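You operate a simulated robot arm through the tools that you are given. There is no shell and no other tool.

The job below is to be done with a simulated two-armed robot. You get a single attempt, and the scene is never put back.

## Task
Move R4 to mark 205; set WIDTH to 3 and HEIGHT to 2.
Fine: free its knob, slide, lock it again before the two settings. Leave the other carriages.

The check looks at the end state, three seconds after you hand in, the way a careful person would. Anything else that was tipped, shoved, dropped, spilled or broken makes it a failure.

## Robot
Two 7-joint arms with fingered hands on one trunk that stands fixed in place. Base frame: the origin is at the foot of the trunk, x ahead of it, y to its left, z up. Units: m, rad, N and s.
The left shoulder is at [0.047, 0.125, 1.249], the right one opposite. With the tool pointing down near the work surface each hand reaches from about 0.38 to 0.78 m from the base axis, measured 20 degrees to its own side. Payload 3.6 kg a hand.
The TCP of each hand is the grasp point between the finger pads, 0.03 m short of the fingertips. In the tool frame z runs along the fingers and y along their closing line. The gripper opens to 0.104 m; its body begins 0.035 m behind the TCP. The gripper is a hand of 4 fingers: y runs from the thumb to the fingers, the wrist lies at [-0.015, -0.104, -0.178] in the tool frame, and closing takes about 1.5 s.
Orientation is that of the tool frame in the base frame, as a unit quaternion [x, y, z, w]. With the fingers straight down and the wrist toward the robot, the tool's x, y and z point along [0, 1, 0], [1, 0, 0] and [0, 0, -1] of the base frame.

## Interface
- The arms move only by the tool jog_arm. It takes "left_series", "right_series" or both (then of equal length, played together; a hand with none holds still); each is a list of rows, each a list of 2 entries, a list of its own where there are three numbers: the shift along the tool's x, y, z in m, then the turn, a rotation vector about the tool's x, y, z in rad. In form: [[[x, y, z], [rx, ry, rz]], ...]. A call has 1 to 20 rows; each row shifts and turns the commanded pose from where the row before left it, along the tool's axes as they then stand. "left_grip" and "right_grip" are, for a hand that has rows, the closure in counts, from 0 (fully open) to 255 (shut), set as the call begins (left out, the last holds). Rows are played at 5 a second. More than 0.05 m and 0.15 rad between two rows, or a gripper value outside its range, and nothing of the call is played. Where a pose cannot be reached the arm comes as near as it can. A force on the tool above 40 N (or 10 N above the force at the start of the call, whichever is more), or a blocked arm, ends the call early, and 0.2 s more pass. The fingers move at their own pace (about 0.072 m/s each) and stop on an object; they squeeze with about 24 N. The grip force told is the motor's: it shows also when the fingers shut on nothing. Time passes only in rows, and 0.2 s behind the last, so rows that do not move let the fingers close. It gives the time, the measured TCP pose, the force on the tool (base axes), the opening and the grip force at its end, in the units of the frame above (readings bear some noise), with the torque about the TCP (base axes, N m) and any sound that the robot's microphone picked up, and new pictures: "show" is both (left out), scene, wrist or none (wrist: the cameras of the hands that moved).
- Cameras (640 x 400 px; columns grow to the right, rows downward): "scene" is now at [0.1338, 0.0497, 1.444]; the picture's right is [0.56, -0.83, 0.00], its down [0.02, 0.01, -1.00] and it looks along [0.83, 0.56, 0.02] (base axes); focal length 214 px, centre (320, 200). "left" rides on the left gripper at [-0.061, -0.092, -0.13] in its tool frame; the picture's right is [-0.81, -0.27, 0.52], its down [0.53, -0.71, 0.46] and it looks along [0.24, 0.65, 0.72] (tool axes); focal length 275 px, centre (320, 200). "right" rides on the right gripper at [0.061, -0.092, -0.13] in its tool frame; the picture's right is [-0.81, 0.27, -0.52], its down [-0.53, -0.71, 0.46] and it looks along [-0.24, 0.64, 0.72] (tool axes); focal length 275 px, centre (320, 200). There is no depth. A picture from a camera that has moved, and an enlarged one, comes with that camera's place and axes in the base frame and with its lens.
- move_column(by): moves the trunk up (or, below 0, down) by that many m; the arms and the scene camera ride with it, the base frame stays. It gives what a move gives, with no picture.
- curl_fingers(index, middle, ring, thumb_bend, thumb_turn, hand): sets how far each is bent, from 0 (flat) to 1 (curled in); at 0.3 the hand is open as for a grip, at 0.7 the pads meet at the TCP. One left out holds its place. A second passes; each finger stops where it meets its share of the squeeze, and holds until it gets a number again. A gripper value or a shape takes the hand back. It gives what a move gives, with no picture; readings hold the bend of each and the force on the fingers (four entries, about 0 where the hand has none), thumb and palm. thumb_turn goes from beside the hand (0) to across from the fingers (1), as for a grip.
- hand_shape(shape, hand): the hand has 4 fingers and takes this shape, open, in about a second: jaw (thumb against the fingers, like two jaws); tri (thumb and two fingers); tip (a fingertip pinch); poke (one finger out to press); point (the index stretched); flat (the hand flat); cup (the hand cupped); fist (a fist). The gripper value then closes the fingers along that shape, each until it touches; the sizes above hold for jaw. It gives what a move gives, with no picture.
- head_to(pan, tilt): turns the head with the scene camera to pan (to the left, within 1.396 rad either way) and tilt (down, from -0.506 to 1.204), counted from straight ahead of the robot (the tilt from the chest, where the trunk bows). It gives what a move gives, and a new picture of the scene camera.
- inspect(camera, box): a new picture of the part [left, top, right, bottom] of that camera's present view, enlarged. No time passes.
- close_job(): hands the job in; it is judged then, once.

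Nothing tells you positions but the pictures and the camera data. Unless the task says otherwise, let go and move clear before handing in.

The tools are called after "Request:" by a JSON object that holds its "method" and its "body". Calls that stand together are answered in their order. jog_arm: Moves the arms, as the interface text tells. Its arguments: {"type":"object","properties":{"left_series":{"type":"array","items":{"type":"array"}},"left_grip":{"type":"number"},"right_series":{"type":"array","items":{"type":"array"}},"right_grip":{"type":"number"},"show":{"type":"string","enum":["both","scene","wrist","none"]}},"required":[]} The other tools are called the same way: move_column (by) moves the trunk up or down; hand_shape (shape, hand) gives the hand a shape; curl_fingers (index, middle, ring, thumb_bend, thumb_turn, hand) moves the fingers one by one; head_to (pan, tilt) turns the head that bears the scene camera; inspect (camera, box) takes an enlarged picture of a part of a camera's view; close_job () hands the job in.

At the start:

```text
clock: 0.0
left_tool_pos: [0.3226, 0.3965, 1.5056]
left_ee_rot: [0.707, 0.708, 0.001, 0.0]
left_force: [0.1, -0.1, 0.3]
left_ft_torque: [0.02, 0.02, 0.0]
left_width: 0.1038
left_finger_force: 0.0
left_shape: jaw
left_bend: [0.3, 0.3, 0.3, 0.3, 0.98]
left_finger forces: [0.0, 0.0, 0.0, 0.0, 0.0, 0.1]
right_tool_pos: [0.3558, 0.0133, 1.5283]
right_ee_rot: [0.707, 0.707, 0.001, -0.001]
right_force: [0.0, 0.5, 0.2]
right_ft_torque: [-0.01, -0.03, 0.03]
right_width: 0.1036
right_finger_force: 0.0
right_shape: jaw
right_bend: [0.3, 0.3, 0.3, 0.3, 0.98]
right_finger forces: [0.0, 0.0, 0.1, 0.0, 0.0, 0.1]
trunk travel left (down, up): [-0.475, 0.061]
head pan, tilt (commanded): [0.59, -0.021]
```

scene: 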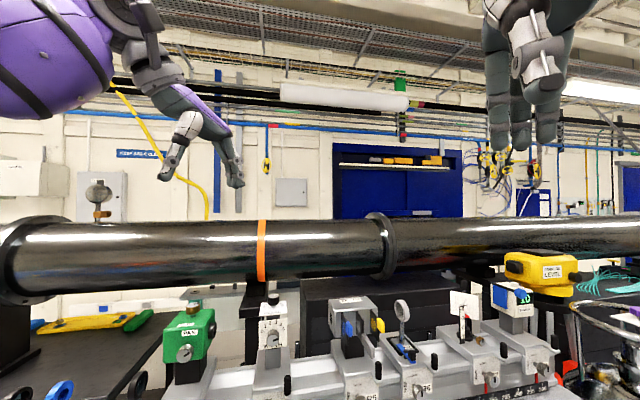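
right: 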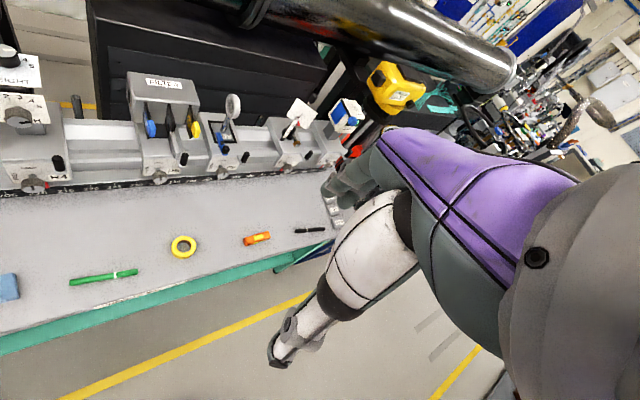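
left: 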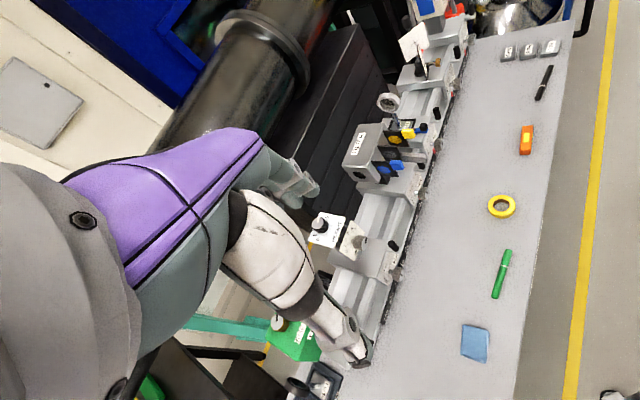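

I see an optical rail on a bench with several carriages (a green laser, a slit with WIDTH/HEIGHT knobs, filters, lens, and so on). I'll look down with the head to see the labels and the scale.

Request:
{"method": "head_to", "body": {"pan": 0.3, "tilt": 0.7}}

Request:
{"method": "inspect", "body": {"camera": "right", "box": [0, 40, 360, 240]}}

Request:
{"method": "inspect", "body": {"camera": "left", "box": [260, 150, 460, 380]}}

```text
clock: 1.1
left_tool_pos: [0.322, 0.3966, 1.5053]
left_ee_rot: [0.706, 0.708, 0.001, 0.0]
left_force: [0.6, 0.7, -0.3]
left_ft_torque: [0.04, 0.0, 0.05]
left_width: 0.1033
left_finger_force: 0.1
left_shape: jaw
left_bend: [0.3, 0.3, 0.3, 0.3, 0.98]
left_finger forces: [0.0, 0.0, 0.1, 0.0, 0.0, 0.0]
right_tool_pos: [0.3548, 0.0128, 1.5282]
right_ee_rot: [0.707, 0.707, 0.0, -0.001]
right_force: [0.3, 1.0, -0.4]
right_ft_torque: [0.04, 0.0, -0.02]
right_width: 0.1036
right_finger_force: 0.1
right_shape: jaw
right_bend: [0.3, 0.3, 0.3, 0.3, 0.98]
right_finger forces: [0.0, 0.1, 0.0, 0.0, 0.0, 0.0]
trunk travel left (down, up): [-0.475, 0.061]
head pan, tilt (commanded): [0.3, 0.7]
camera scene: at [0.1407, 0.0251, 1.3783], right [0.3, -0.96, 0.0], down [-0.61, -0.19, -0.77], along [0.73, 0.23, -0.64], focal length 214 px, centre (320, 200)
```

scene: 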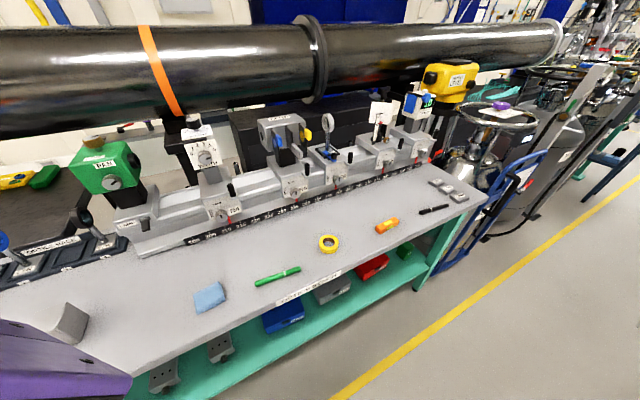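

```text
1.78 times, centred on (180, 140) of right
camera zoom: at [0.2624, 0.0748, 1.6591], right [0.27, -0.81, 0.52], down [-0.71, -0.53, -0.46], along [0.64, -0.24, -0.72], focal length 489 px, centre (569, 307)
```

zoom: 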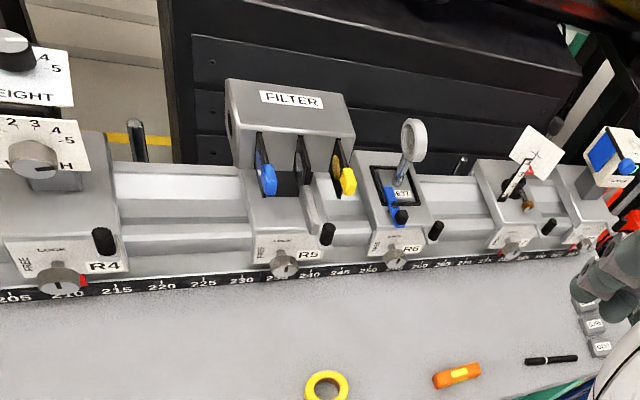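

```text
1.74 times, centred on (360, 265) of left
camera zoom: at [0.2312, 0.3349, 1.6381], right [-0.27, -0.81, -0.52], down [-0.71, 0.53, -0.46], along [0.64, 0.24, -0.72], focal length 479 px, centre (250, 87)
```

zoom: 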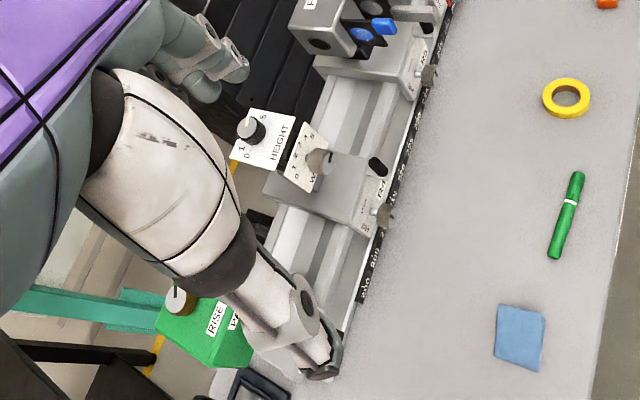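

R4 is the slit carriage: it has a WIDTH dial on its front, a HEIGHT dial on top and a lock knob on the front skirt above the scale. I'll zoom in on these details.

Request:
{"method": "inspect", "body": {"camera": "scene", "box": [160, 100, 320, 260]}}

Request:
{"method": "inspect", "body": {"camera": "scene", "box": [180, 170, 260, 250]}}

Request:
{"method": "inspect", "body": {"camera": "right", "box": [0, 40, 110, 220]}}

Request:
{"method": "head_to", "body": {"pan": 0.6, "tilt": 0.75}}

```text
2.50 times, centred on (240, 180) of scene
camera zoom: at [0.1407, 0.0251, 1.3783], right [0.3, -0.96, 0.0], down [-0.61, -0.19, -0.77], along [0.73, 0.23, -0.64], focal length 536 px, centre (520, 250)
```

zoom: 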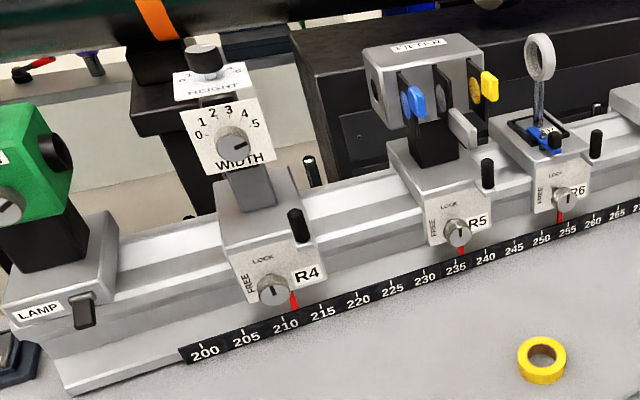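

```text
5.00 times, centred on (220, 210) of scene
camera zoom: at [0.1407, 0.0251, 1.3783], right [0.3, -0.96, 0.0], down [-0.61, -0.19, -0.77], along [0.73, 0.23, -0.64], focal length 1072 px, centre (820, 150)
```

zoom: 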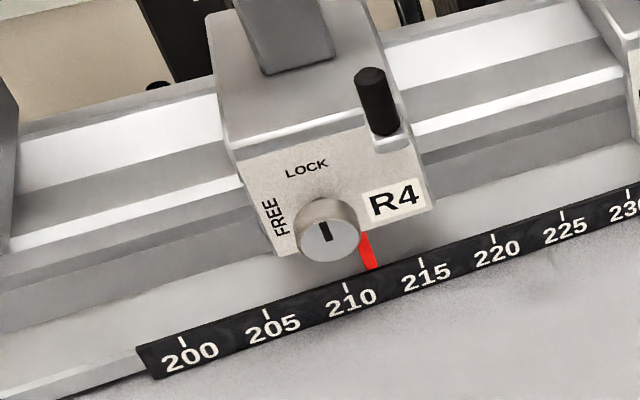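

```text
2.22 times, centred on (55, 130) of right
camera zoom: at [0.2624, 0.0748, 1.6591], right [0.27, -0.81, 0.52], down [-0.71, -0.53, -0.46], along [0.64, -0.24, -0.72], focal length 612 px, centre (909, 356)
```

zoom: 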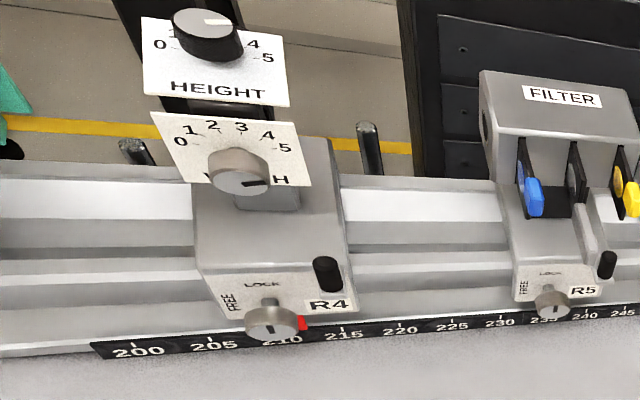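

```text
clock: 1.9
left_tool_pos: [0.3221, 0.3962, 1.5064]
left_ee_rot: [0.706, 0.708, 0.0, 0.0]
left_force: [0.0, 0.3, -0.1]
left_ft_torque: [0.03, 0.03, 0.03]
left_width: 0.1039
left_finger_force: 0.0
left_shape: jaw
left_bend: [0.3, 0.3, 0.3, 0.3, 0.98]
left_finger forces: [0.1, 0.1, 0.0, 0.0, 0.0, 0.0]
right_tool_pos: [0.3556, 0.0133, 1.5294]
right_ee_rot: [0.707, 0.707, 0.001, -0.001]
right_force: [-0.6, -0.6, -0.5]
right_ft_torque: [0.02, 0.0, -0.02]
right_width: 0.1039
right_finger_force: 0.0
right_shape: jaw
right_bend: [0.3, 0.3, 0.3, 0.3, 0.98]
right_finger forces: [0.0, 0.0, 0.0, 0.0, 0.0, 0.0]
trunk travel left (down, up): [-0.475, 0.061]
head pan, tilt (commanded): [0.6, 0.75]
camera scene: at [0.128, 0.0467, 1.374], right [0.56, -0.83, 0.0], down [-0.56, -0.39, -0.73], along [0.6, 0.41, -0.68], focal length 214 px, centre (320, 200)
```

scene: 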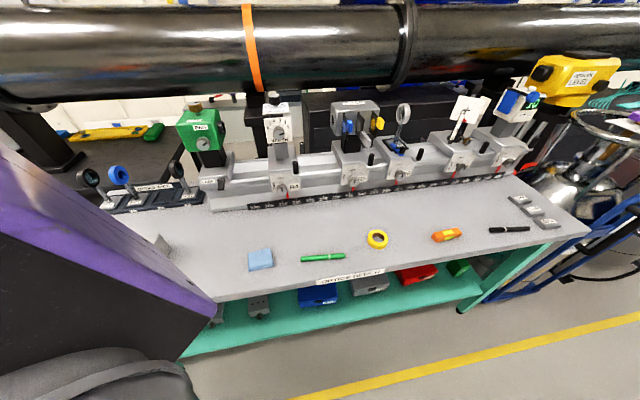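

R4's pointer looks to be near 211–212 and the lock knob reads LOCK. The rail runs about 45° across the base frame at around 1 cm per unit. I'll take closer zooms to fix positions.

Request:
{"method": "inspect", "body": {"camera": "scene", "box": [240, 90, 340, 215]}}

Request:
{"method": "inspect", "body": {"camera": "scene", "box": [255, 95, 305, 145]}}

Request:
{"method": "inspect", "body": {"camera": "scene", "box": [255, 165, 305, 215]}}

Request:
{"method": "inspect", "body": {"camera": "left", "box": [300, 190, 420, 310]}}

Request:
{"method": "inspect", "body": {"camera": "right", "box": [0, 40, 60, 100]}}

```text
3.20 times, centred on (290, 152) of scene
camera zoom: at [0.128, 0.0467, 1.374], right [0.56, -0.83, 0.0], down [-0.56, -0.39, -0.73], along [0.6, 0.41, -0.68], focal length 686 px, centre (416, 352)
```

zoom: 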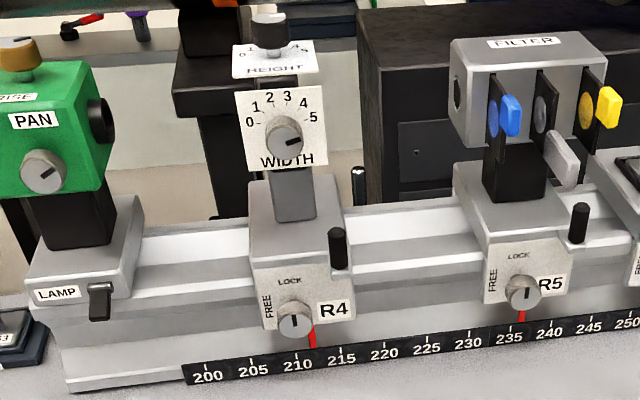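

```text
8.00 times, centred on (280, 120) of scene
camera zoom: at [0.128, 0.0467, 1.374], right [0.56, -0.83, 0.0], down [-0.56, -0.39, -0.73], along [0.6, 0.41, -0.68], focal length 1716 px, centre (640, 840)
```

zoom: 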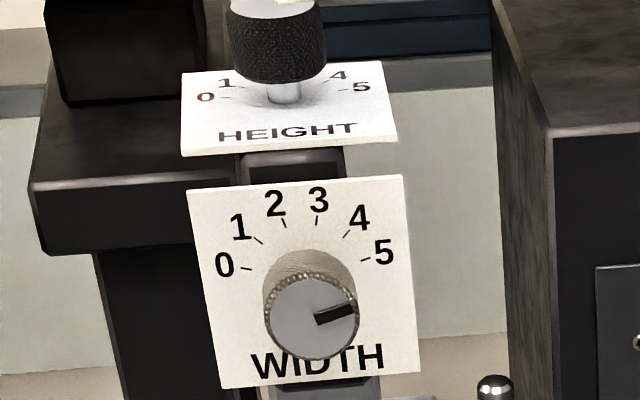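

```text
8.00 times, centred on (280, 190) of scene
camera zoom: at [0.128, 0.0467, 1.374], right [0.56, -0.83, 0.0], down [-0.56, -0.39, -0.73], along [0.6, 0.41, -0.68], focal length 1716 px, centre (640, 280)
```

zoom: 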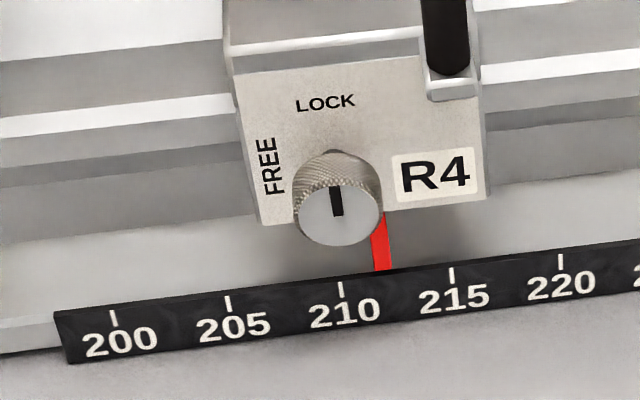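

```text
3.33 times, centred on (360, 250) of left
camera zoom: at [0.2313, 0.3348, 1.6381], right [-0.27, -0.81, -0.52], down [-0.71, 0.53, -0.46], along [0.64, 0.24, -0.72], focal length 918 px, centre (187, 33)
```

zoom: 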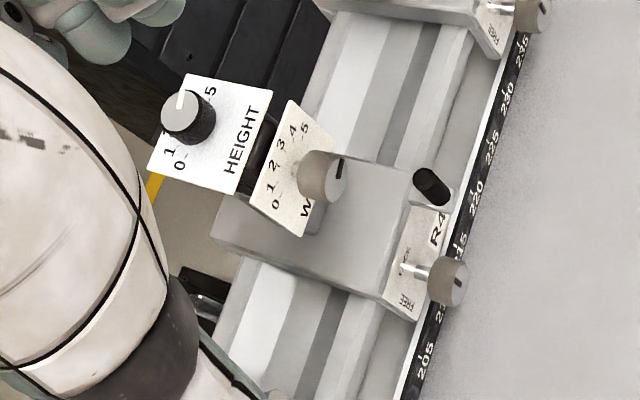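

```text
6.67 times, centred on (30, 70) of right
camera zoom: at [0.2625, 0.0747, 1.6591], right [0.27, -0.81, 0.52], down [-0.71, -0.53, -0.46], along [0.64, -0.24, -0.72], focal length 1835 px, centre (2253, 1067)
```

zoom: 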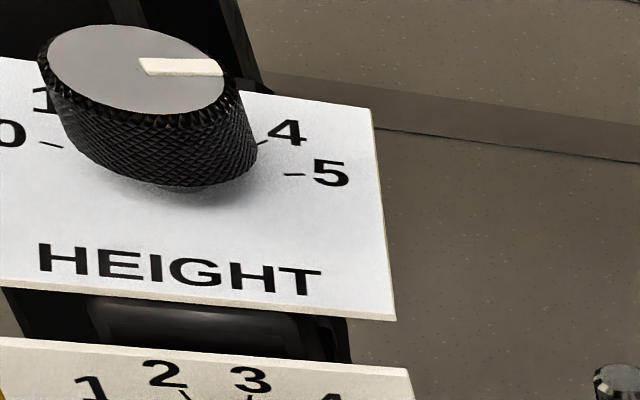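

WIDTH now reads 5 and HEIGHT reads about 4; I place the lock knob near (0.497, 0.450, 0.913), facing the robot across the rail. I'll bring the left hand down in front of the rail and check which orientations it can reach in free air.

Request:
{"method": "jog_arm", "body": {"left_series": [[[-0.0083, 0.0047, 0.04], [0, 0, -0.1]], [[-0.0083, 0.0047, 0.04], [0, 0, -0.1]], [[-0.0083, 0.0047, 0.04], [0, 0, -0.1]], [[-0.004, 0.0047, 0.04], [0, 0, -0.1]], [[0, 0, 0.04], [0, 0, -0.1]], [[0, 0, 0.04], [0, 0, -0.1]], [[0, 0, 0.04], [0, 0, -0.1]], [[0, 0, 0.04], [0, 0, -0.094]], [[0, 0, 0], [0, 0, 0]]], "left_grip": 0, "show": "both"}}

```text
clock: 3.9
left_tool_pos: [0.345, 0.3709, 1.1852]
left_ee_rot: [0.378, 0.926, 0.0, 0.001]
left_force: [0.2, 0.2, 0.1]
left_ft_torque: [0.01, 0.01, 0.01]
left_width: 0.1034
left_finger_force: 0.1
left_shape: jaw
left_bend: [0.3, 0.3, 0.3, 0.3, 0.98]
left_finger forces: [0.1, 0.0, 0.1, 0.0, 0.1, 0.0]
right_tool_pos: [0.3548, 0.0133, 1.528]
right_ee_rot: [0.707, 0.707, 0.001, -0.002]
right_force: [-0.2, -0.2, 0.2]
right_ft_torque: [-0.02, -0.01, 0.01]
right_width: 0.1038
right_finger_force: 0.1
right_shape: jaw
right_bend: [0.3, 0.3, 0.3, 0.3, 0.98]
right_finger forces: [0.1, 0.0, 0.1, 0.0, 0.1, 0.1]
trunk travel left (down, up): [-0.475, 0.061]
head pan, tilt (commanded): [0.6, 0.75]
camera scene: at [0.1275, 0.0467, 1.374], right [0.57, -0.82, 0.0], down [-0.56, -0.39, -0.73], along [0.6, 0.41, -0.68], focal length 214 px, centre (320, 200)
camera left: at [0.3251, 0.2617, 1.3168], right [0.39, -0.76, -0.52], down [-0.88, -0.14, -0.46], along [0.28, 0.63, -0.72], focal length 275 px, centre (320, 200)
```

scene: 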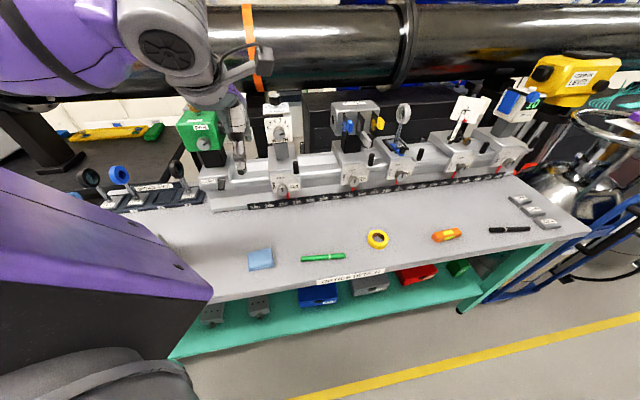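
left: 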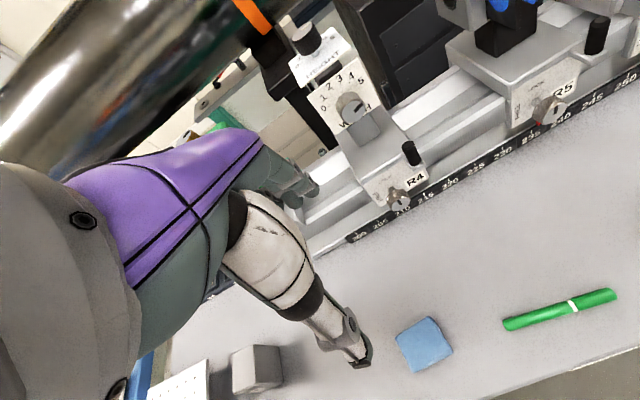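

The left hand is now nearer R4 and its wrist camera sees the carriage well. I'll zoom in to refine positions.

Request:
{"method": "inspect", "body": {"camera": "left", "box": [340, 130, 460, 250]}}

Request:
{"method": "inspect", "body": {"camera": "left", "box": [280, 10, 400, 130]}}

```text
3.33 times, centred on (400, 190) of left
camera zoom: at [0.3251, 0.2617, 1.3168], right [0.39, -0.76, -0.52], down [-0.88, -0.14, -0.46], along [0.28, 0.63, -0.72], focal length 918 px, centre (53, 233)
```

zoom: 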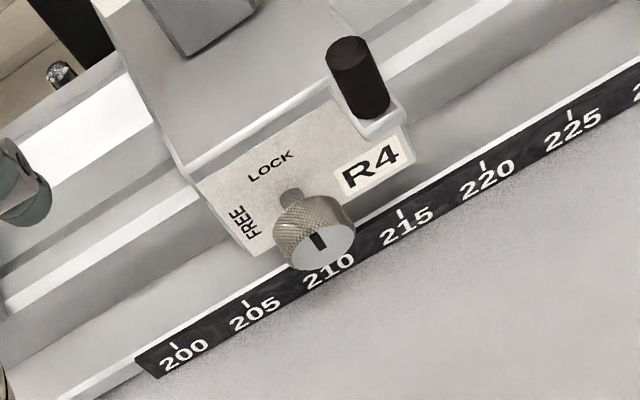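

```text
3.33 times, centred on (340, 70) of left
camera zoom: at [0.3251, 0.2617, 1.3168], right [0.39, -0.76, -0.52], down [-0.88, -0.14, -0.46], along [0.28, 0.63, -0.72], focal length 918 px, centre (253, 633)
```

zoom: 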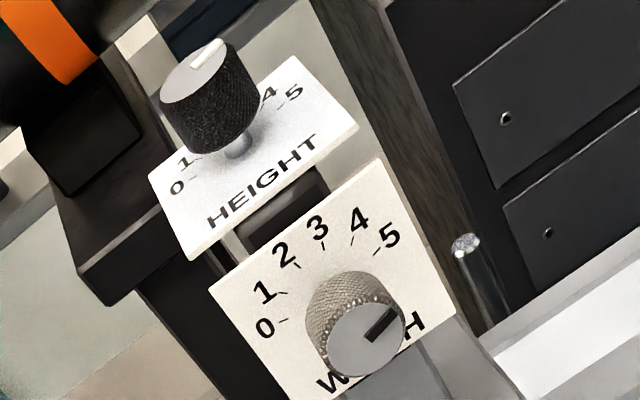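

Refined estimates put the lock knob face near (0.508, 0.457, 0.90) and the rail normal at a yaw of about 45.6°. Next I'll pitch the hand to point horizontally at the rail, staying high and clear.

Request:
{"method": "jog_arm", "body": {"left_series": [[[0, 0, 0], [-0.1428, 0, 0]], [[0, 0, 0], [-0.1428, 0, 0]], [[0, 0, 0], [-0.1428, 0, 0]], [[0, 0, 0], [-0.1428, 0, 0]], [[0, 0, 0], [-0.1428, 0, 0]], [[0, 0, 0], [-0.1428, 0, 0]], [[0, 0, 0], [-0.1428, 0, -0.04]], [[0, 0, 0], [-0.1428, 0, 0]], [[0, 0, 0], [-0.1428, 0, 0]], [[0, 0, 0], [-0.1428, 0, 0]], [[0, 0, 0], [-0.1428, 0, 0]], [[0, 0, 0], [0, 0, 0]]]}}

```text
clock: 6.5
left_tool_pos: [0.4311, 0.4136, 1.2188]
left_ee_rot: [0.25, 0.661, 0.654, 0.27]
left_force: [-0.4, 0.3, 0.6]
left_ft_torque: [-0.02, -0.02, 0.0]
left_width: 0.1037
left_finger_force: 0.1
left_shape: jaw
left_bend: [0.3, 0.3, 0.3, 0.3, 0.98]
left_finger forces: [0.0, 0.0, 0.1, 0.0, 0.0, 0.0]
left hand out of reach, approached as far as the arm can: row 2, 3, 4, 5, 6, 11
right_tool_pos: [0.3562, 0.0144, 1.5288]
right_ee_rot: [0.707, 0.708, 0.001, 0.0]
right_force: [-0.1, 0.5, 0.4]
right_ft_torque: [-0.03, 0.0, 0.01]
right_width: 0.1035
right_finger_force: 0.1
right_shape: jaw
right_bend: [0.3, 0.3, 0.3, 0.3, 0.98]
right_finger forces: [0.0, 0.1, 0.0, 0.0, 0.1, 0.0]
trunk travel left (down, up): [-0.475, 0.061]
head pan, tilt (commanded): [0.6, 0.75]
camera scene: at [0.1279, 0.0465, 1.374], right [0.57, -0.82, 0.0], down [-0.56, -0.39, -0.73], along [0.6, 0.41, -0.68], focal length 214 px, centre (320, 200)
camera left: at [0.3891, 0.2746, 1.1302], right [0.95, -0.18, -0.25], down [-0.06, 0.68, -0.73], along [0.3, 0.71, 0.64], focal length 275 px, centre (320, 200)
```

scene: 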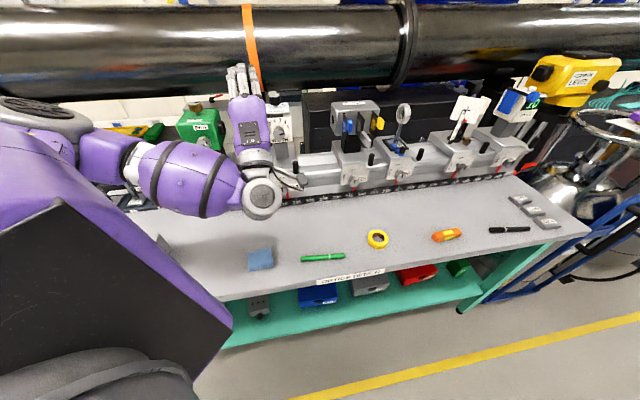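
left: 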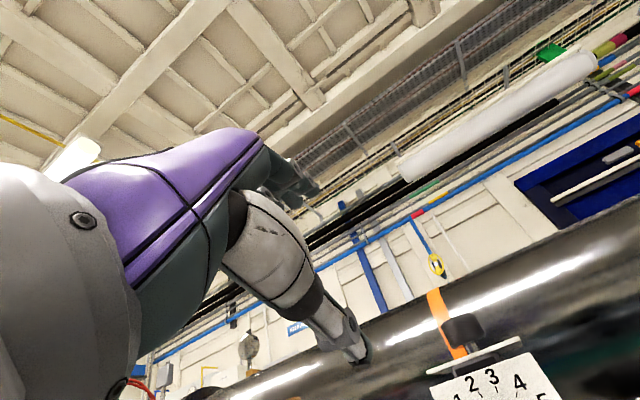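

With the hand horizontal near the body the arm hit its reach limit, so it settled slightly forward. I'll shift further out and lower, then roll so the fingers close sideways (thumb right), and see whether that orientation is reachable.

Request:
{"method": "jog_arm", "body": {"left_series": [[[-0.0135, -0.02, 0.013], [0, 0, 0]], [[-0.0135, -0.02, 0.013], [0, 0, 0]], [[-0.0135, -0.02, 0.013], [0, 0, 0]], [[-0.0135, -0.02, 0.013], [0, 0, 0]], [[0, 0, 0], [0, 0, -0.139]], [[0, 0, 0], [0, 0, -0.139]], [[0, 0, 0], [0, 0, -0.139]], [[0, 0, 0], [0, 0, -0.139]], [[0, 0, 0], [0, 0, -0.139]], [[0, 0, 0], [0, 0, -0.139]], [[0, 0, 0], [0, 0, -0.139]], [[0, 0, 0], [0, 0, -0.139]], [[0, 0, 0], [0, 0, -0.139]], [[0, 0, 0], [0, 0, -0.139]], [[0, 0, 0], [0, 0, -0.139]], [[0, 0, 0], [0, 0, 0]]]}}

```text
clock: 7.5
left_tool_pos: [0.5146, 0.4291, 1.1689]
left_ee_rot: [0.25, 0.659, 0.651, 0.281]
left_force: [-18.2, -18.0, 7.7]
left_ft_torque: [-0.96, 0.98, 0.02]
left_width: 0.1039
left_finger_force: 0.1
left_shape: jaw
left_bend: [0.3, 0.3, 0.3, 0.29, 0.99]
left_finger forces: [0.0, 0.0, 0.0, 0.0, 25.7, 0.0]
left hand out of reach, approached as far as the arm can: row 1, 2, 3, 4, 5
right_tool_pos: [0.3545, 0.0129, 1.529]
right_ee_rot: [0.707, 0.707, 0.0, -0.001]
right_force: [0.8, 0.8, -0.6]
right_ft_torque: [-0.03, 0.02, -0.01]
right_width: 0.1038
right_finger_force: 0.1
right_shape: jaw
right_bend: [0.3, 0.3, 0.3, 0.3, 0.98]
right_finger forces: [0.0, 0.1, 0.0, 0.0, 0.0, 0.0]
trunk travel left (down, up): [-0.475, 0.061]
head pan, tilt (commanded): [0.6, 0.75]
stopped in row 5 (left hand): the force on the tool passed its limit at 44 N (the readings are from after the stop); the commanded pose is now the measured one
camera scene: at [0.1266, 0.0454, 1.3742], right [0.57, -0.82, 0.0], down [-0.56, -0.38, -0.73], along [0.6, 0.41, -0.68], focal length 214 px, centre (320, 200)
camera left: at [0.4709, 0.2904, 1.0805], right [0.95, -0.2, -0.24], down [-0.04, 0.68, -0.73], along [0.31, 0.71, 0.64], focal length 275 px, centre (320, 200)
```

scene: 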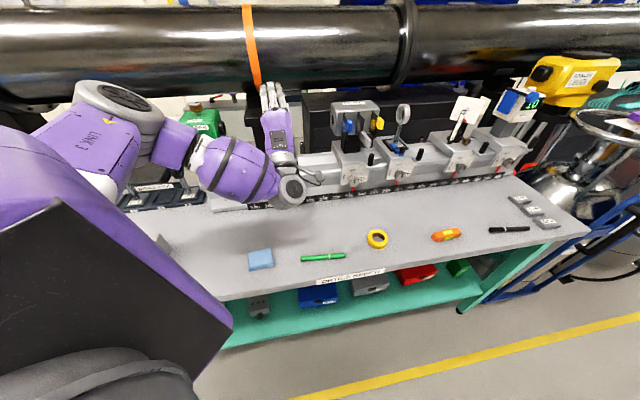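
left: 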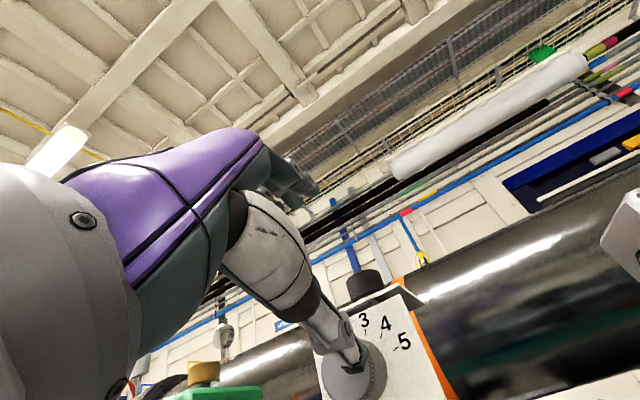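

The arm could not hold that pose so close in and drifted forward until the thumb met the WIDTH knob, where the force limit stopped it. I'll back away immediately while pitching the fingers down, which moves the thumb away from the knob.

Request:
{"method": "jog_arm", "body": {"left_series": [[[0, 0, -0.02], [0, 0, 0]], [[0, 0, -0.02], [0.05, 0, 0]], [[0, 0, -0.02], [0.1, 0, 0]], [[0, 0, -0.02], [0.14, 0, 0]], [[0, 0, -0.02], [0.14, 0, 0]]]}}

```text
clock: 8.7
left_tool_pos: [0.4497, 0.3755, 1.1902]
left_ee_rot: [0.307, 0.783, 0.494, 0.219]
left_force: [0.1, -0.5, 0.1]
left_ft_torque: [0.0, 0.0, -0.04]
left_width: 0.1038
left_finger_force: 0.1
left_shape: jaw
left_bend: [0.3, 0.3, 0.3, 0.3, 0.98]
left_finger forces: [0.1, 0.0, 0.0, 0.0, 0.0, 0.0]
left hand out of reach, approached as far as the arm can: row 1, 2
right_tool_pos: [0.3554, 0.0128, 1.5288]
right_ee_rot: [0.707, 0.707, 0.0, -0.001]
right_force: [0.0, 0.3, -0.3]
right_ft_torque: [0.0, 0.03, 0.01]
right_width: 0.1038
right_finger_force: 0.0
right_shape: jaw
right_bend: [0.3, 0.3, 0.3, 0.3, 0.98]
right_finger forces: [0.0, 0.1, 0.0, 0.1, 0.1, 0.0]
trunk travel left (down, up): [-0.475, 0.061]
head pan, tilt (commanded): [0.6, 0.75]
camera scene: at [0.1275, 0.0466, 1.374], right [0.57, -0.82, 0.0], down [-0.56, -0.39, -0.73], along [0.6, 0.41, -0.68], focal length 214 px, centre (320, 200)
camera left: at [0.3874, 0.2204, 1.1647], right [0.84, -0.32, -0.43], down [-0.28, 0.43, -0.86], along [0.46, 0.84, 0.27], focal length 275 px, centre (320, 200)
```

scene: 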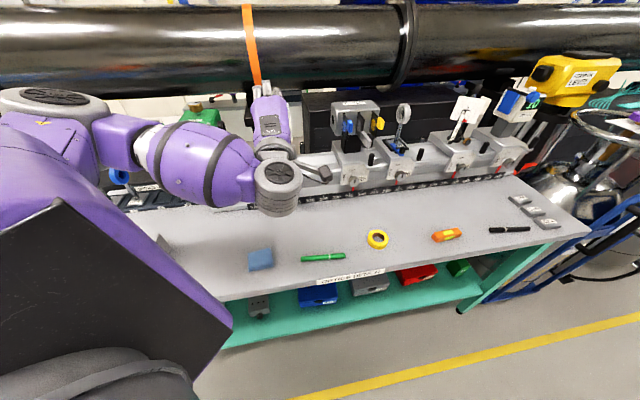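
left: 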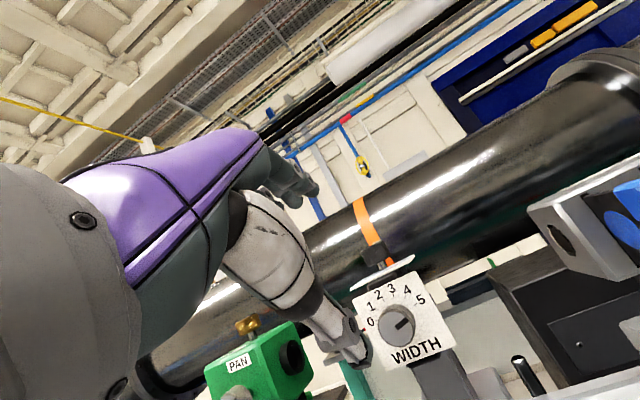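

The hand is clear, WIDTH still reads 5 and R4 looks untouched. The left shoulder is too close for a horizontal hand here, so I'll park the left hand as an overhead viewer and use the right arm, which has more room, on the lock knob.

Request:
{"method": "jog_arm", "body": {"left_series": [[[0, 0, 0], [0.1425, 0, 0]], [[0, 0, 0], [0.1425, 0, 0]], [[0, 0, 0], [0.1425, 0, 0]], [[0, 0, 0], [0.1425, 0, 0]], [[0, 0, 0], [0.1425, 0, 0]], [[0, 0, 0], [0.1425, 0, 0]], [[0, 0, 0], [0.1425, 0, 0]], [[0, 0, 0], [0.1425, 0, 0.04]], [[0.024, -0.026, -0.015], [0, 0, 0]], [[0.024, -0.026, -0.015], [0, 0, 0]], [[0.024, -0.026, -0.015], [0, 0, 0]], [[0, 0, 0], [0, 0, 0]]]}}

Request:
{"method": "inspect", "body": {"camera": "left", "box": [280, 0, 480, 200]}}

Request:
{"method": "inspect", "body": {"camera": "left", "box": [320, 100, 480, 260]}}

```text
clock: 11.3
left_tool_pos: [0.3444, 0.3766, 1.2326]
left_ee_rot: [0.392, 0.92, -0.005, 0.018]
left_force: [0.2, -0.3, 0.1]
left_ft_torque: [-0.04, 0.0, 0.0]
left_width: 0.1039
left_finger_force: 0.1
left_shape: jaw
left_bend: [0.3, 0.3, 0.3, 0.3, 0.98]
left_finger forces: [0.1, 0.1, 0.1, 0.0, 0.0, 0.0]
right_tool_pos: [0.3564, 0.0145, 1.5274]
right_ee_rot: [0.707, 0.707, 0.0, -0.001]
right_force: [-0.6, 0.3, 0.7]
right_ft_torque: [0.02, -0.02, -0.01]
right_width: 0.1038
right_finger_force: 0.1
right_shape: jaw
right_bend: [0.3, 0.3, 0.3, 0.3, 0.98]
right_finger forces: [0.0, 0.1, 0.0, 0.0, 0.1, 0.1]
trunk travel left (down, up): [-0.475, 0.061]
head pan, tilt (commanded): [0.6, 0.75]
camera scene: at [0.1284, 0.0466, 1.3739], right [0.57, -0.82, 0.0], down [-0.56, -0.39, -0.73], along [0.6, 0.41, -0.68], focal length 214 px, centre (320, 200)
camera left: at [0.3168, 0.271, 1.3671], right [0.38, -0.79, -0.49], down [-0.87, -0.12, -0.48], along [0.32, 0.6, -0.73], focal length 275 px, centre (320, 200)
```

scene: 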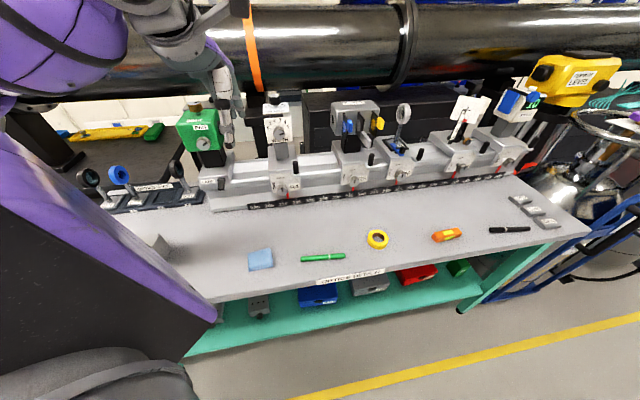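
left: 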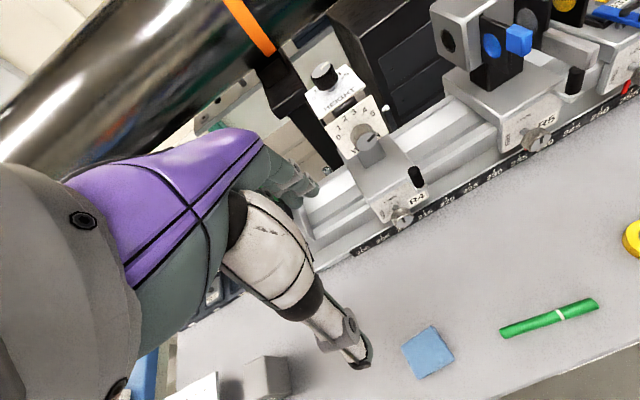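

```text
2.00 times, centred on (380, 100) of left
camera zoom: at [0.3168, 0.271, 1.3671], right [0.38, -0.79, -0.49], down [-0.87, -0.12, -0.48], along [0.32, 0.6, -0.73], focal length 551 px, centre (200, 400)
```

zoom: 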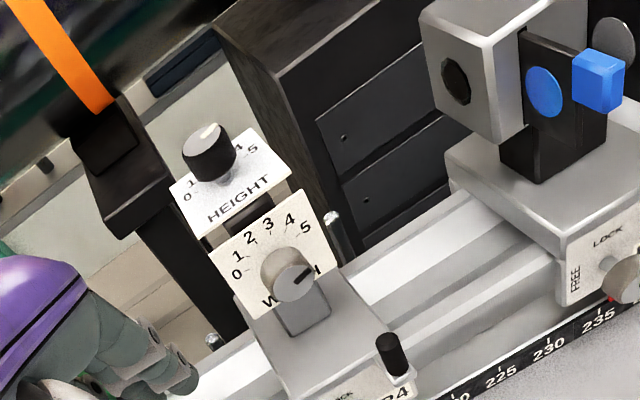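

```text
2.50 times, centred on (400, 180) of left
camera zoom: at [0.3168, 0.271, 1.3671], right [0.38, -0.79, -0.49], down [-0.87, -0.12, -0.48], along [0.32, 0.6, -0.73], focal length 688 px, centre (120, 250)
```

zoom: 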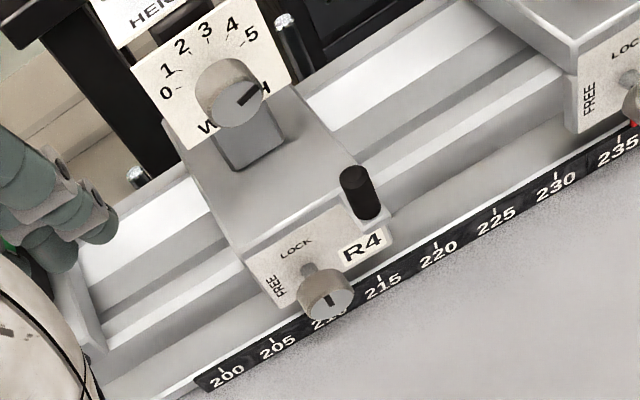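

R4 and its dials are unchanged. I'll raise the left hand to stay clear, move the right hand outward from the head, then lower the trunk so the right arm can reach the knob horizontally.

Request:
{"method": "jog_arm", "body": {"left_series": [[[0, 0, -0.045], [0, 0, 0]], [[0, 0, -0.045], [0, 0, 0]], [[0, 0, -0.045], [0, 0, 0]], [[0, 0, -0.045], [0, 0, 0]], [[0, 0, -0.045], [0, 0, 0]], [[0, 0, 0], [0, 0, 0]]], "right_series": [[[-0.015, 0.015, 0], [0, 0, 0]], [[-0.015, 0.015, 0], [0, 0, 0]], [[-0.015, 0.015, 0], [0, 0, 0]], [[-0.015, 0.015, 0], [0, 0, 0]], [[0, 0.01, 0], [0, 0, 0]], [[0, 0, 0], [0, 0, 0]]], "show": "none"}}

Request:
{"method": "move_column", "body": {"by": -0.25}}

Request:
{"method": "head_to", "body": {"pan": 0.65, "tilt": 0.5}}

```text
clock: 12.7
left_tool_pos: [0.3396, 0.3813, 1.4562]
left_ee_rot: [0.393, 0.92, -0.005, 0.019]
left_force: [-0.2, 0.2, 0.4]
left_ft_torque: [-0.05, -0.01, -0.02]
left_width: 0.104
left_finger_force: 0.0
left_shape: jaw
left_bend: [0.3, 0.3, 0.3, 0.3, 0.98]
left_finger forces: [0.1, 0.0, 0.0, 0.0, 0.0, 0.1]
right_tool_pos: [0.4248, -0.0461, 1.5285]
right_ee_rot: [0.707, 0.707, 0.0, 0.0]
right_force: [-0.3, -0.7, 0.1]
right_ft_torque: [-0.02, 0.02, -0.04]
right_width: 0.1037
right_finger_force: 0.1
right_shape: jaw
right_bend: [0.3, 0.3, 0.3, 0.3, 0.98]
right_finger forces: [0.0, 0.0, 0.1, 0.0, 0.1, 0.0]
trunk travel left (down, up): [-0.475, 0.061]
head pan, tilt (commanded): [0.6, 0.75]
```

```text
clock: 15.3
left_tool_pos: [0.3372, 0.3798, 1.2072]
left_ee_rot: [0.393, 0.92, -0.005, 0.018]
left_force: [-0.6, 0.0, -0.1]
left_ft_torque: [0.05, -0.01, 0.0]
left_width: 0.1038
left_finger_force: 0.1
left_shape: jaw
left_bend: [0.3, 0.3, 0.3, 0.3, 0.98]
left_finger forces: [0.0, 0.1, 0.1, 0.0, 0.0, 0.0]
right_tool_pos: [0.5127, -0.0456, 1.2031]
right_ee_rot: [0.703, 0.703, -0.074, -0.073]
right_force: [-0.4, -0.7, 0.1]
right_ft_torque: [0.02, 0.03, 0.03]
right_width: 0.1037
right_finger_force: 0.1
right_shape: jaw
right_bend: [0.3, 0.3, 0.3, 0.3, 0.98]
right_finger forces: [0.0, 0.0, 0.1, 0.1, 0.1, 0.1]
trunk travel left (down, up): [-0.225, 0.311]
head pan, tilt (commanded): [0.6, 0.75]
```

```text
clock: 16.1
left_tool_pos: [0.338, 0.3807, 1.2064]
left_ee_rot: [0.392, 0.92, -0.005, 0.019]
left_force: [-0.1, -0.2, -0.8]
left_ft_torque: [0.0, 0.02, 0.02]
left_width: 0.1038
left_finger_force: 0.0
left_shape: jaw
left_bend: [0.3, 0.3, 0.3, 0.3, 0.98]
left_finger forces: [0.1, 0.0, 0.1, 0.1, 0.1, 0.1]
right_tool_pos: [0.5136, -0.047, 1.2025]
right_ee_rot: [0.704, 0.703, -0.073, -0.074]
right_force: [-0.3, 0.1, 0.2]
right_ft_torque: [0.0, -0.01, -0.04]
right_width: 0.1037
right_finger_force: 0.0
right_shape: jaw
right_bend: [0.3, 0.3, 0.3, 0.3, 0.98]
right_finger forces: [0.0, 0.0, 0.0, 0.0, 0.0, 0.0]
trunk travel left (down, up): [-0.225, 0.311]
head pan, tilt (commanded): [0.649, 0.499]
camera scene: at [0.2083, 0.055, 1.1359], right [0.6, -0.8, 0.0], down [-0.38, -0.29, -0.88], along [0.7, 0.53, -0.48], focal length 214 px, centre (320, 200)
```

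scene: 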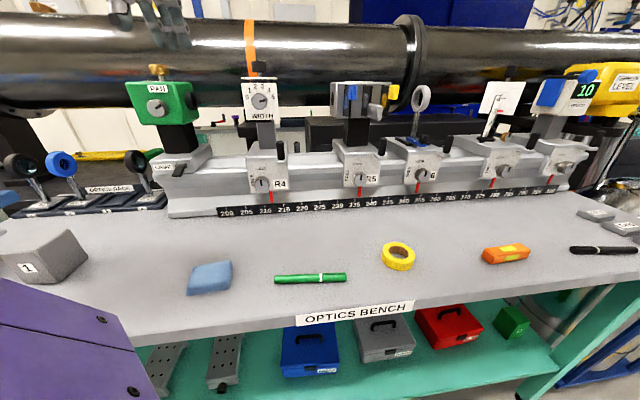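

The chest moved forward as it lowered, and the scene camera now has a fine view of R4 and the scale. I'll lower the right hand and yaw it toward the rail's normal direction.

Request:
{"method": "jog_arm", "body": {"right_series": [[[0, 0, 0.03], [0, 0, 0]], [[0, 0, 0.03], [0, 0, -0.133]], [[0, 0, 0.03], [0, 0, -0.133]], [[0, 0, 0.02], [0, 0, -0.133]], [[0, 0, 0.02], [0, 0, -0.133]], [[0, 0, 0], [0, 0, -0.133]], [[0, 0, 0], [0, 0, -0.13]], [[0, 0, 0], [0, 0, 0]]], "show": "scene"}}

Request:
{"method": "inspect", "body": {"camera": "scene", "box": [210, 60, 330, 220]}}

Request:
{"method": "inspect", "body": {"camera": "scene", "box": [240, 165, 300, 225]}}

```text
clock: 17.9
left_tool_pos: [0.3381, 0.3805, 1.2068]
left_ee_rot: [0.391, 0.92, -0.005, 0.019]
left_force: [0.0, 0.4, -0.1]
left_ft_torque: [0.02, 0.0, -0.02]
left_width: 0.1041
left_finger_force: 0.0
left_shape: jaw
left_bend: [0.3, 0.3, 0.3, 0.3, 0.98]
left_finger forces: [0.1, 0.1, 0.0, 0.0, 0.0, 0.0]
right_tool_pos: [0.4871, -0.0461, 1.075]
right_ee_rot: [0.375, 0.921, -0.04, -0.096]
right_force: [0.5, 0.7, -0.3]
right_ft_torque: [-0.02, 0.01, 0.01]
right_width: 0.1039
right_finger_force: 0.0
right_shape: jaw
right_bend: [0.3, 0.3, 0.3, 0.3, 0.98]
right_finger forces: [0.1, 0.1, 0.0, 0.0, 0.0, 0.0]
trunk travel left (down, up): [-0.225, 0.311]
head pan, tilt (commanded): [0.649, 0.499]
camera scene: at [0.2082, 0.055, 1.136], right [0.6, -0.8, 0.0], down [-0.38, -0.29, -0.88], along [0.7, 0.53, -0.48], focal length 214 px, centre (320, 200)
```

scene: 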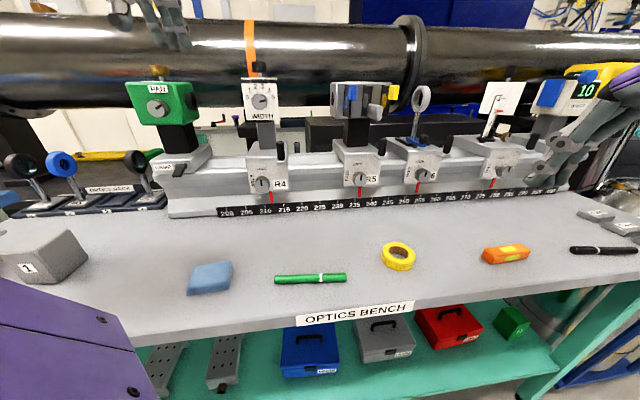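

```text
2.50 times, centred on (270, 140) of scene
camera zoom: at [0.2082, 0.055, 1.136], right [0.6, -0.8, 0.0], down [-0.38, -0.29, -0.88], along [0.7, 0.53, -0.48], focal length 536 px, centre (445, 350)
```

zoom: 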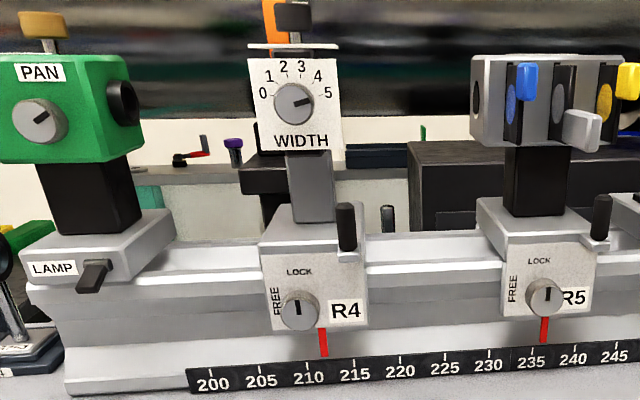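

```text
6.67 times, centred on (270, 195) of scene
camera zoom: at [0.2082, 0.055, 1.136], right [0.6, -0.8, 0.0], down [-0.38, -0.29, -0.88], along [0.7, 0.53, -0.48], focal length 1430 px, centre (653, 233)
```

zoom: 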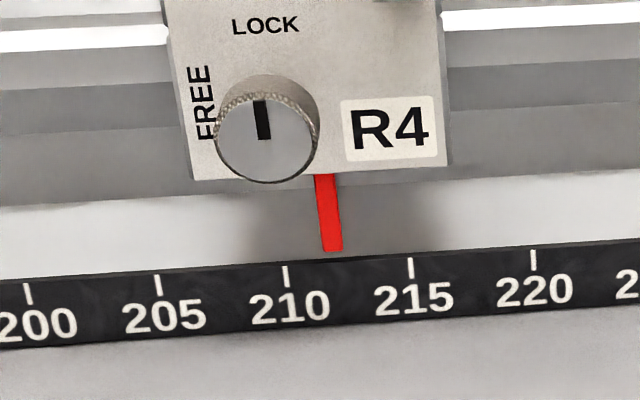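

The pointer reads close to 212, and the lock mark is upright at LOCK. I'll bring the right hand across toward R4, low and clear of the left hand, then turn it so it points horizontally at the rail with the fingers closing sideways.

Request:
{"method": "jog_arm", "body": {"right_series": [[[0.0277, 0.0194, 0.0108], [0, 0, 0]], [[0.0277, 0.0194, 0.0108], [0, 0, 0]], [[0.0277, 0.0194, 0.0108], [0, 0, 0]], [[0.0277, 0.0194, 0.0108], [0, 0, 0]], [[0.0277, 0.0194, 0.0108], [0, 0, 0]], [[0.0277, 0.0194, 0.0108], [0, 0, 0]], [[0.0277, 0.0194, 0.0108], [0, 0, 0]], [[0.0277, 0.0194, 0.0108], [0, 0, 0]], [[0, 0, 0], [0, 0, 0]]], "show": "both"}}

```text
clock: 19.9
left_tool_pos: [0.3371, 0.3798, 1.2067]
left_ee_rot: [0.392, 0.92, -0.005, 0.02]
left_force: [-0.7, -0.3, 0.7]
left_ft_torque: [0.01, 0.0, -0.02]
left_width: 0.1036
left_finger_force: 0.1
left_shape: jaw
left_bend: [0.3, 0.3, 0.3, 0.3, 0.98]
left_finger forces: [0.1, 0.0, 0.1, 0.1, 0.0, 0.0]
right_tool_pos: [0.4182, 0.2218, 1.0011]
right_ee_rot: [0.375, 0.921, -0.038, -0.096]
right_force: [-0.1, 0.6, 0.3]
right_ft_torque: [0.02, -0.03, 0.04]
right_width: 0.1035
right_finger_force: 0.0
right_shape: jaw
right_bend: [0.3, 0.3, 0.3, 0.3, 0.98]
right_finger forces: [0.0, 0.1, 0.1, 0.0, 0.0, 0.0]
trunk travel left (down, up): [-0.225, 0.311]
head pan, tilt (commanded): [0.649, 0.499]
camera scene: at [0.2084, 0.0548, 1.136], right [0.6, -0.8, 0.0], down [-0.38, -0.29, -0.88], along [0.7, 0.53, -0.48], focal length 214 px, centre (320, 200)
camera right: at [0.3398, 0.1984, 1.1502], right [0.86, -0.37, 0.35], down [-0.21, -0.88, -0.42], along [0.46, 0.29, -0.84], focal length 275 px, centre (320, 200)
```

scene: 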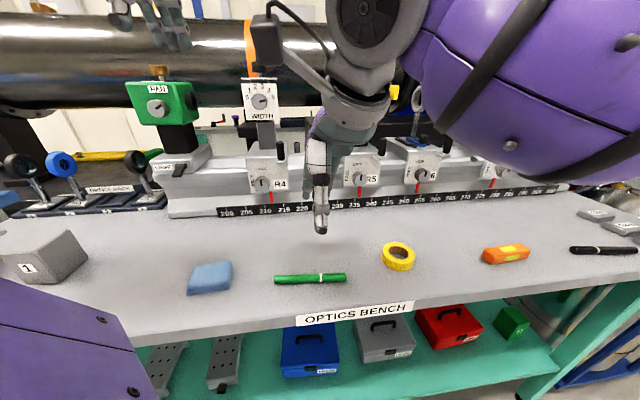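
right: 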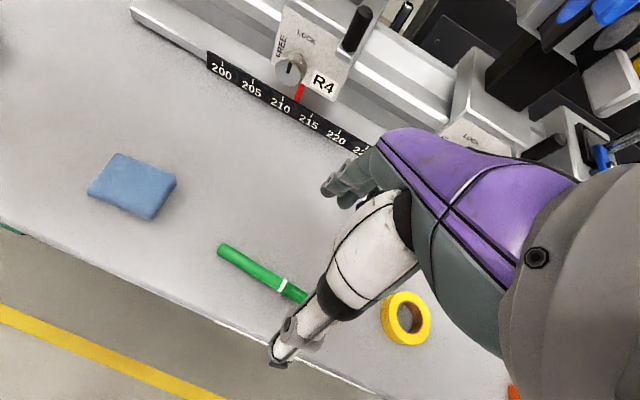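

The right arm reaches here comfortably, and its camera sees the knob and scale from above. I'll zoom in to triangulate the knob precisely before rotating.

Request:
{"method": "inspect", "body": {"camera": "right", "box": [230, 0, 350, 120]}}

Request:
{"method": "inspect", "body": {"camera": "left", "box": [300, 80, 460, 240]}}

```text
3.33 times, centred on (290, 60) of right
camera zoom: at [0.3398, 0.1984, 1.1502], right [0.86, -0.37, 0.35], down [-0.21, -0.88, -0.42], along [0.46, 0.29, -0.84], focal length 918 px, centre (420, 667)
```

zoom: 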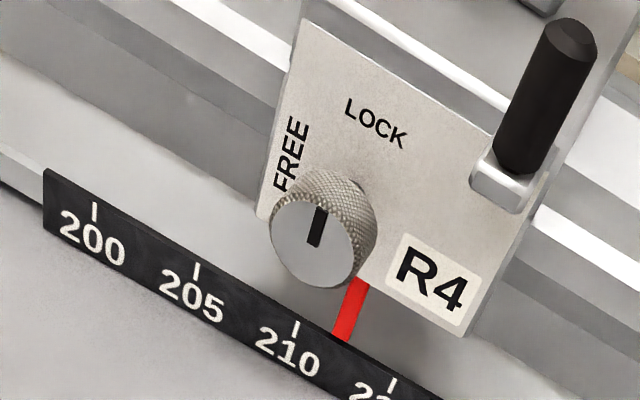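

```text
2.50 times, centred on (380, 160) of left
camera zoom: at [0.3107, 0.2751, 1.34], right [0.38, -0.79, -0.49], down [-0.87, -0.12, -0.48], along [0.32, 0.6, -0.73], focal length 688 px, centre (170, 300)
```

zoom: 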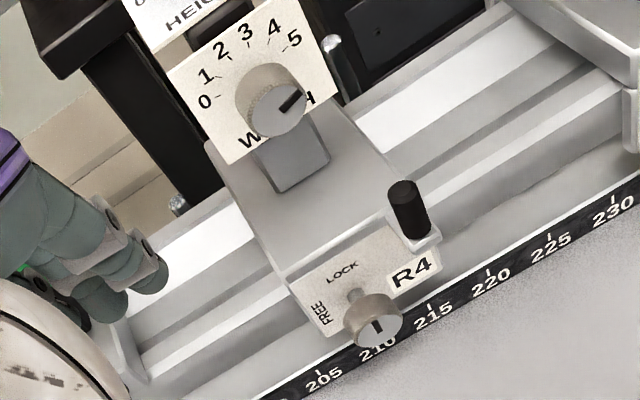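

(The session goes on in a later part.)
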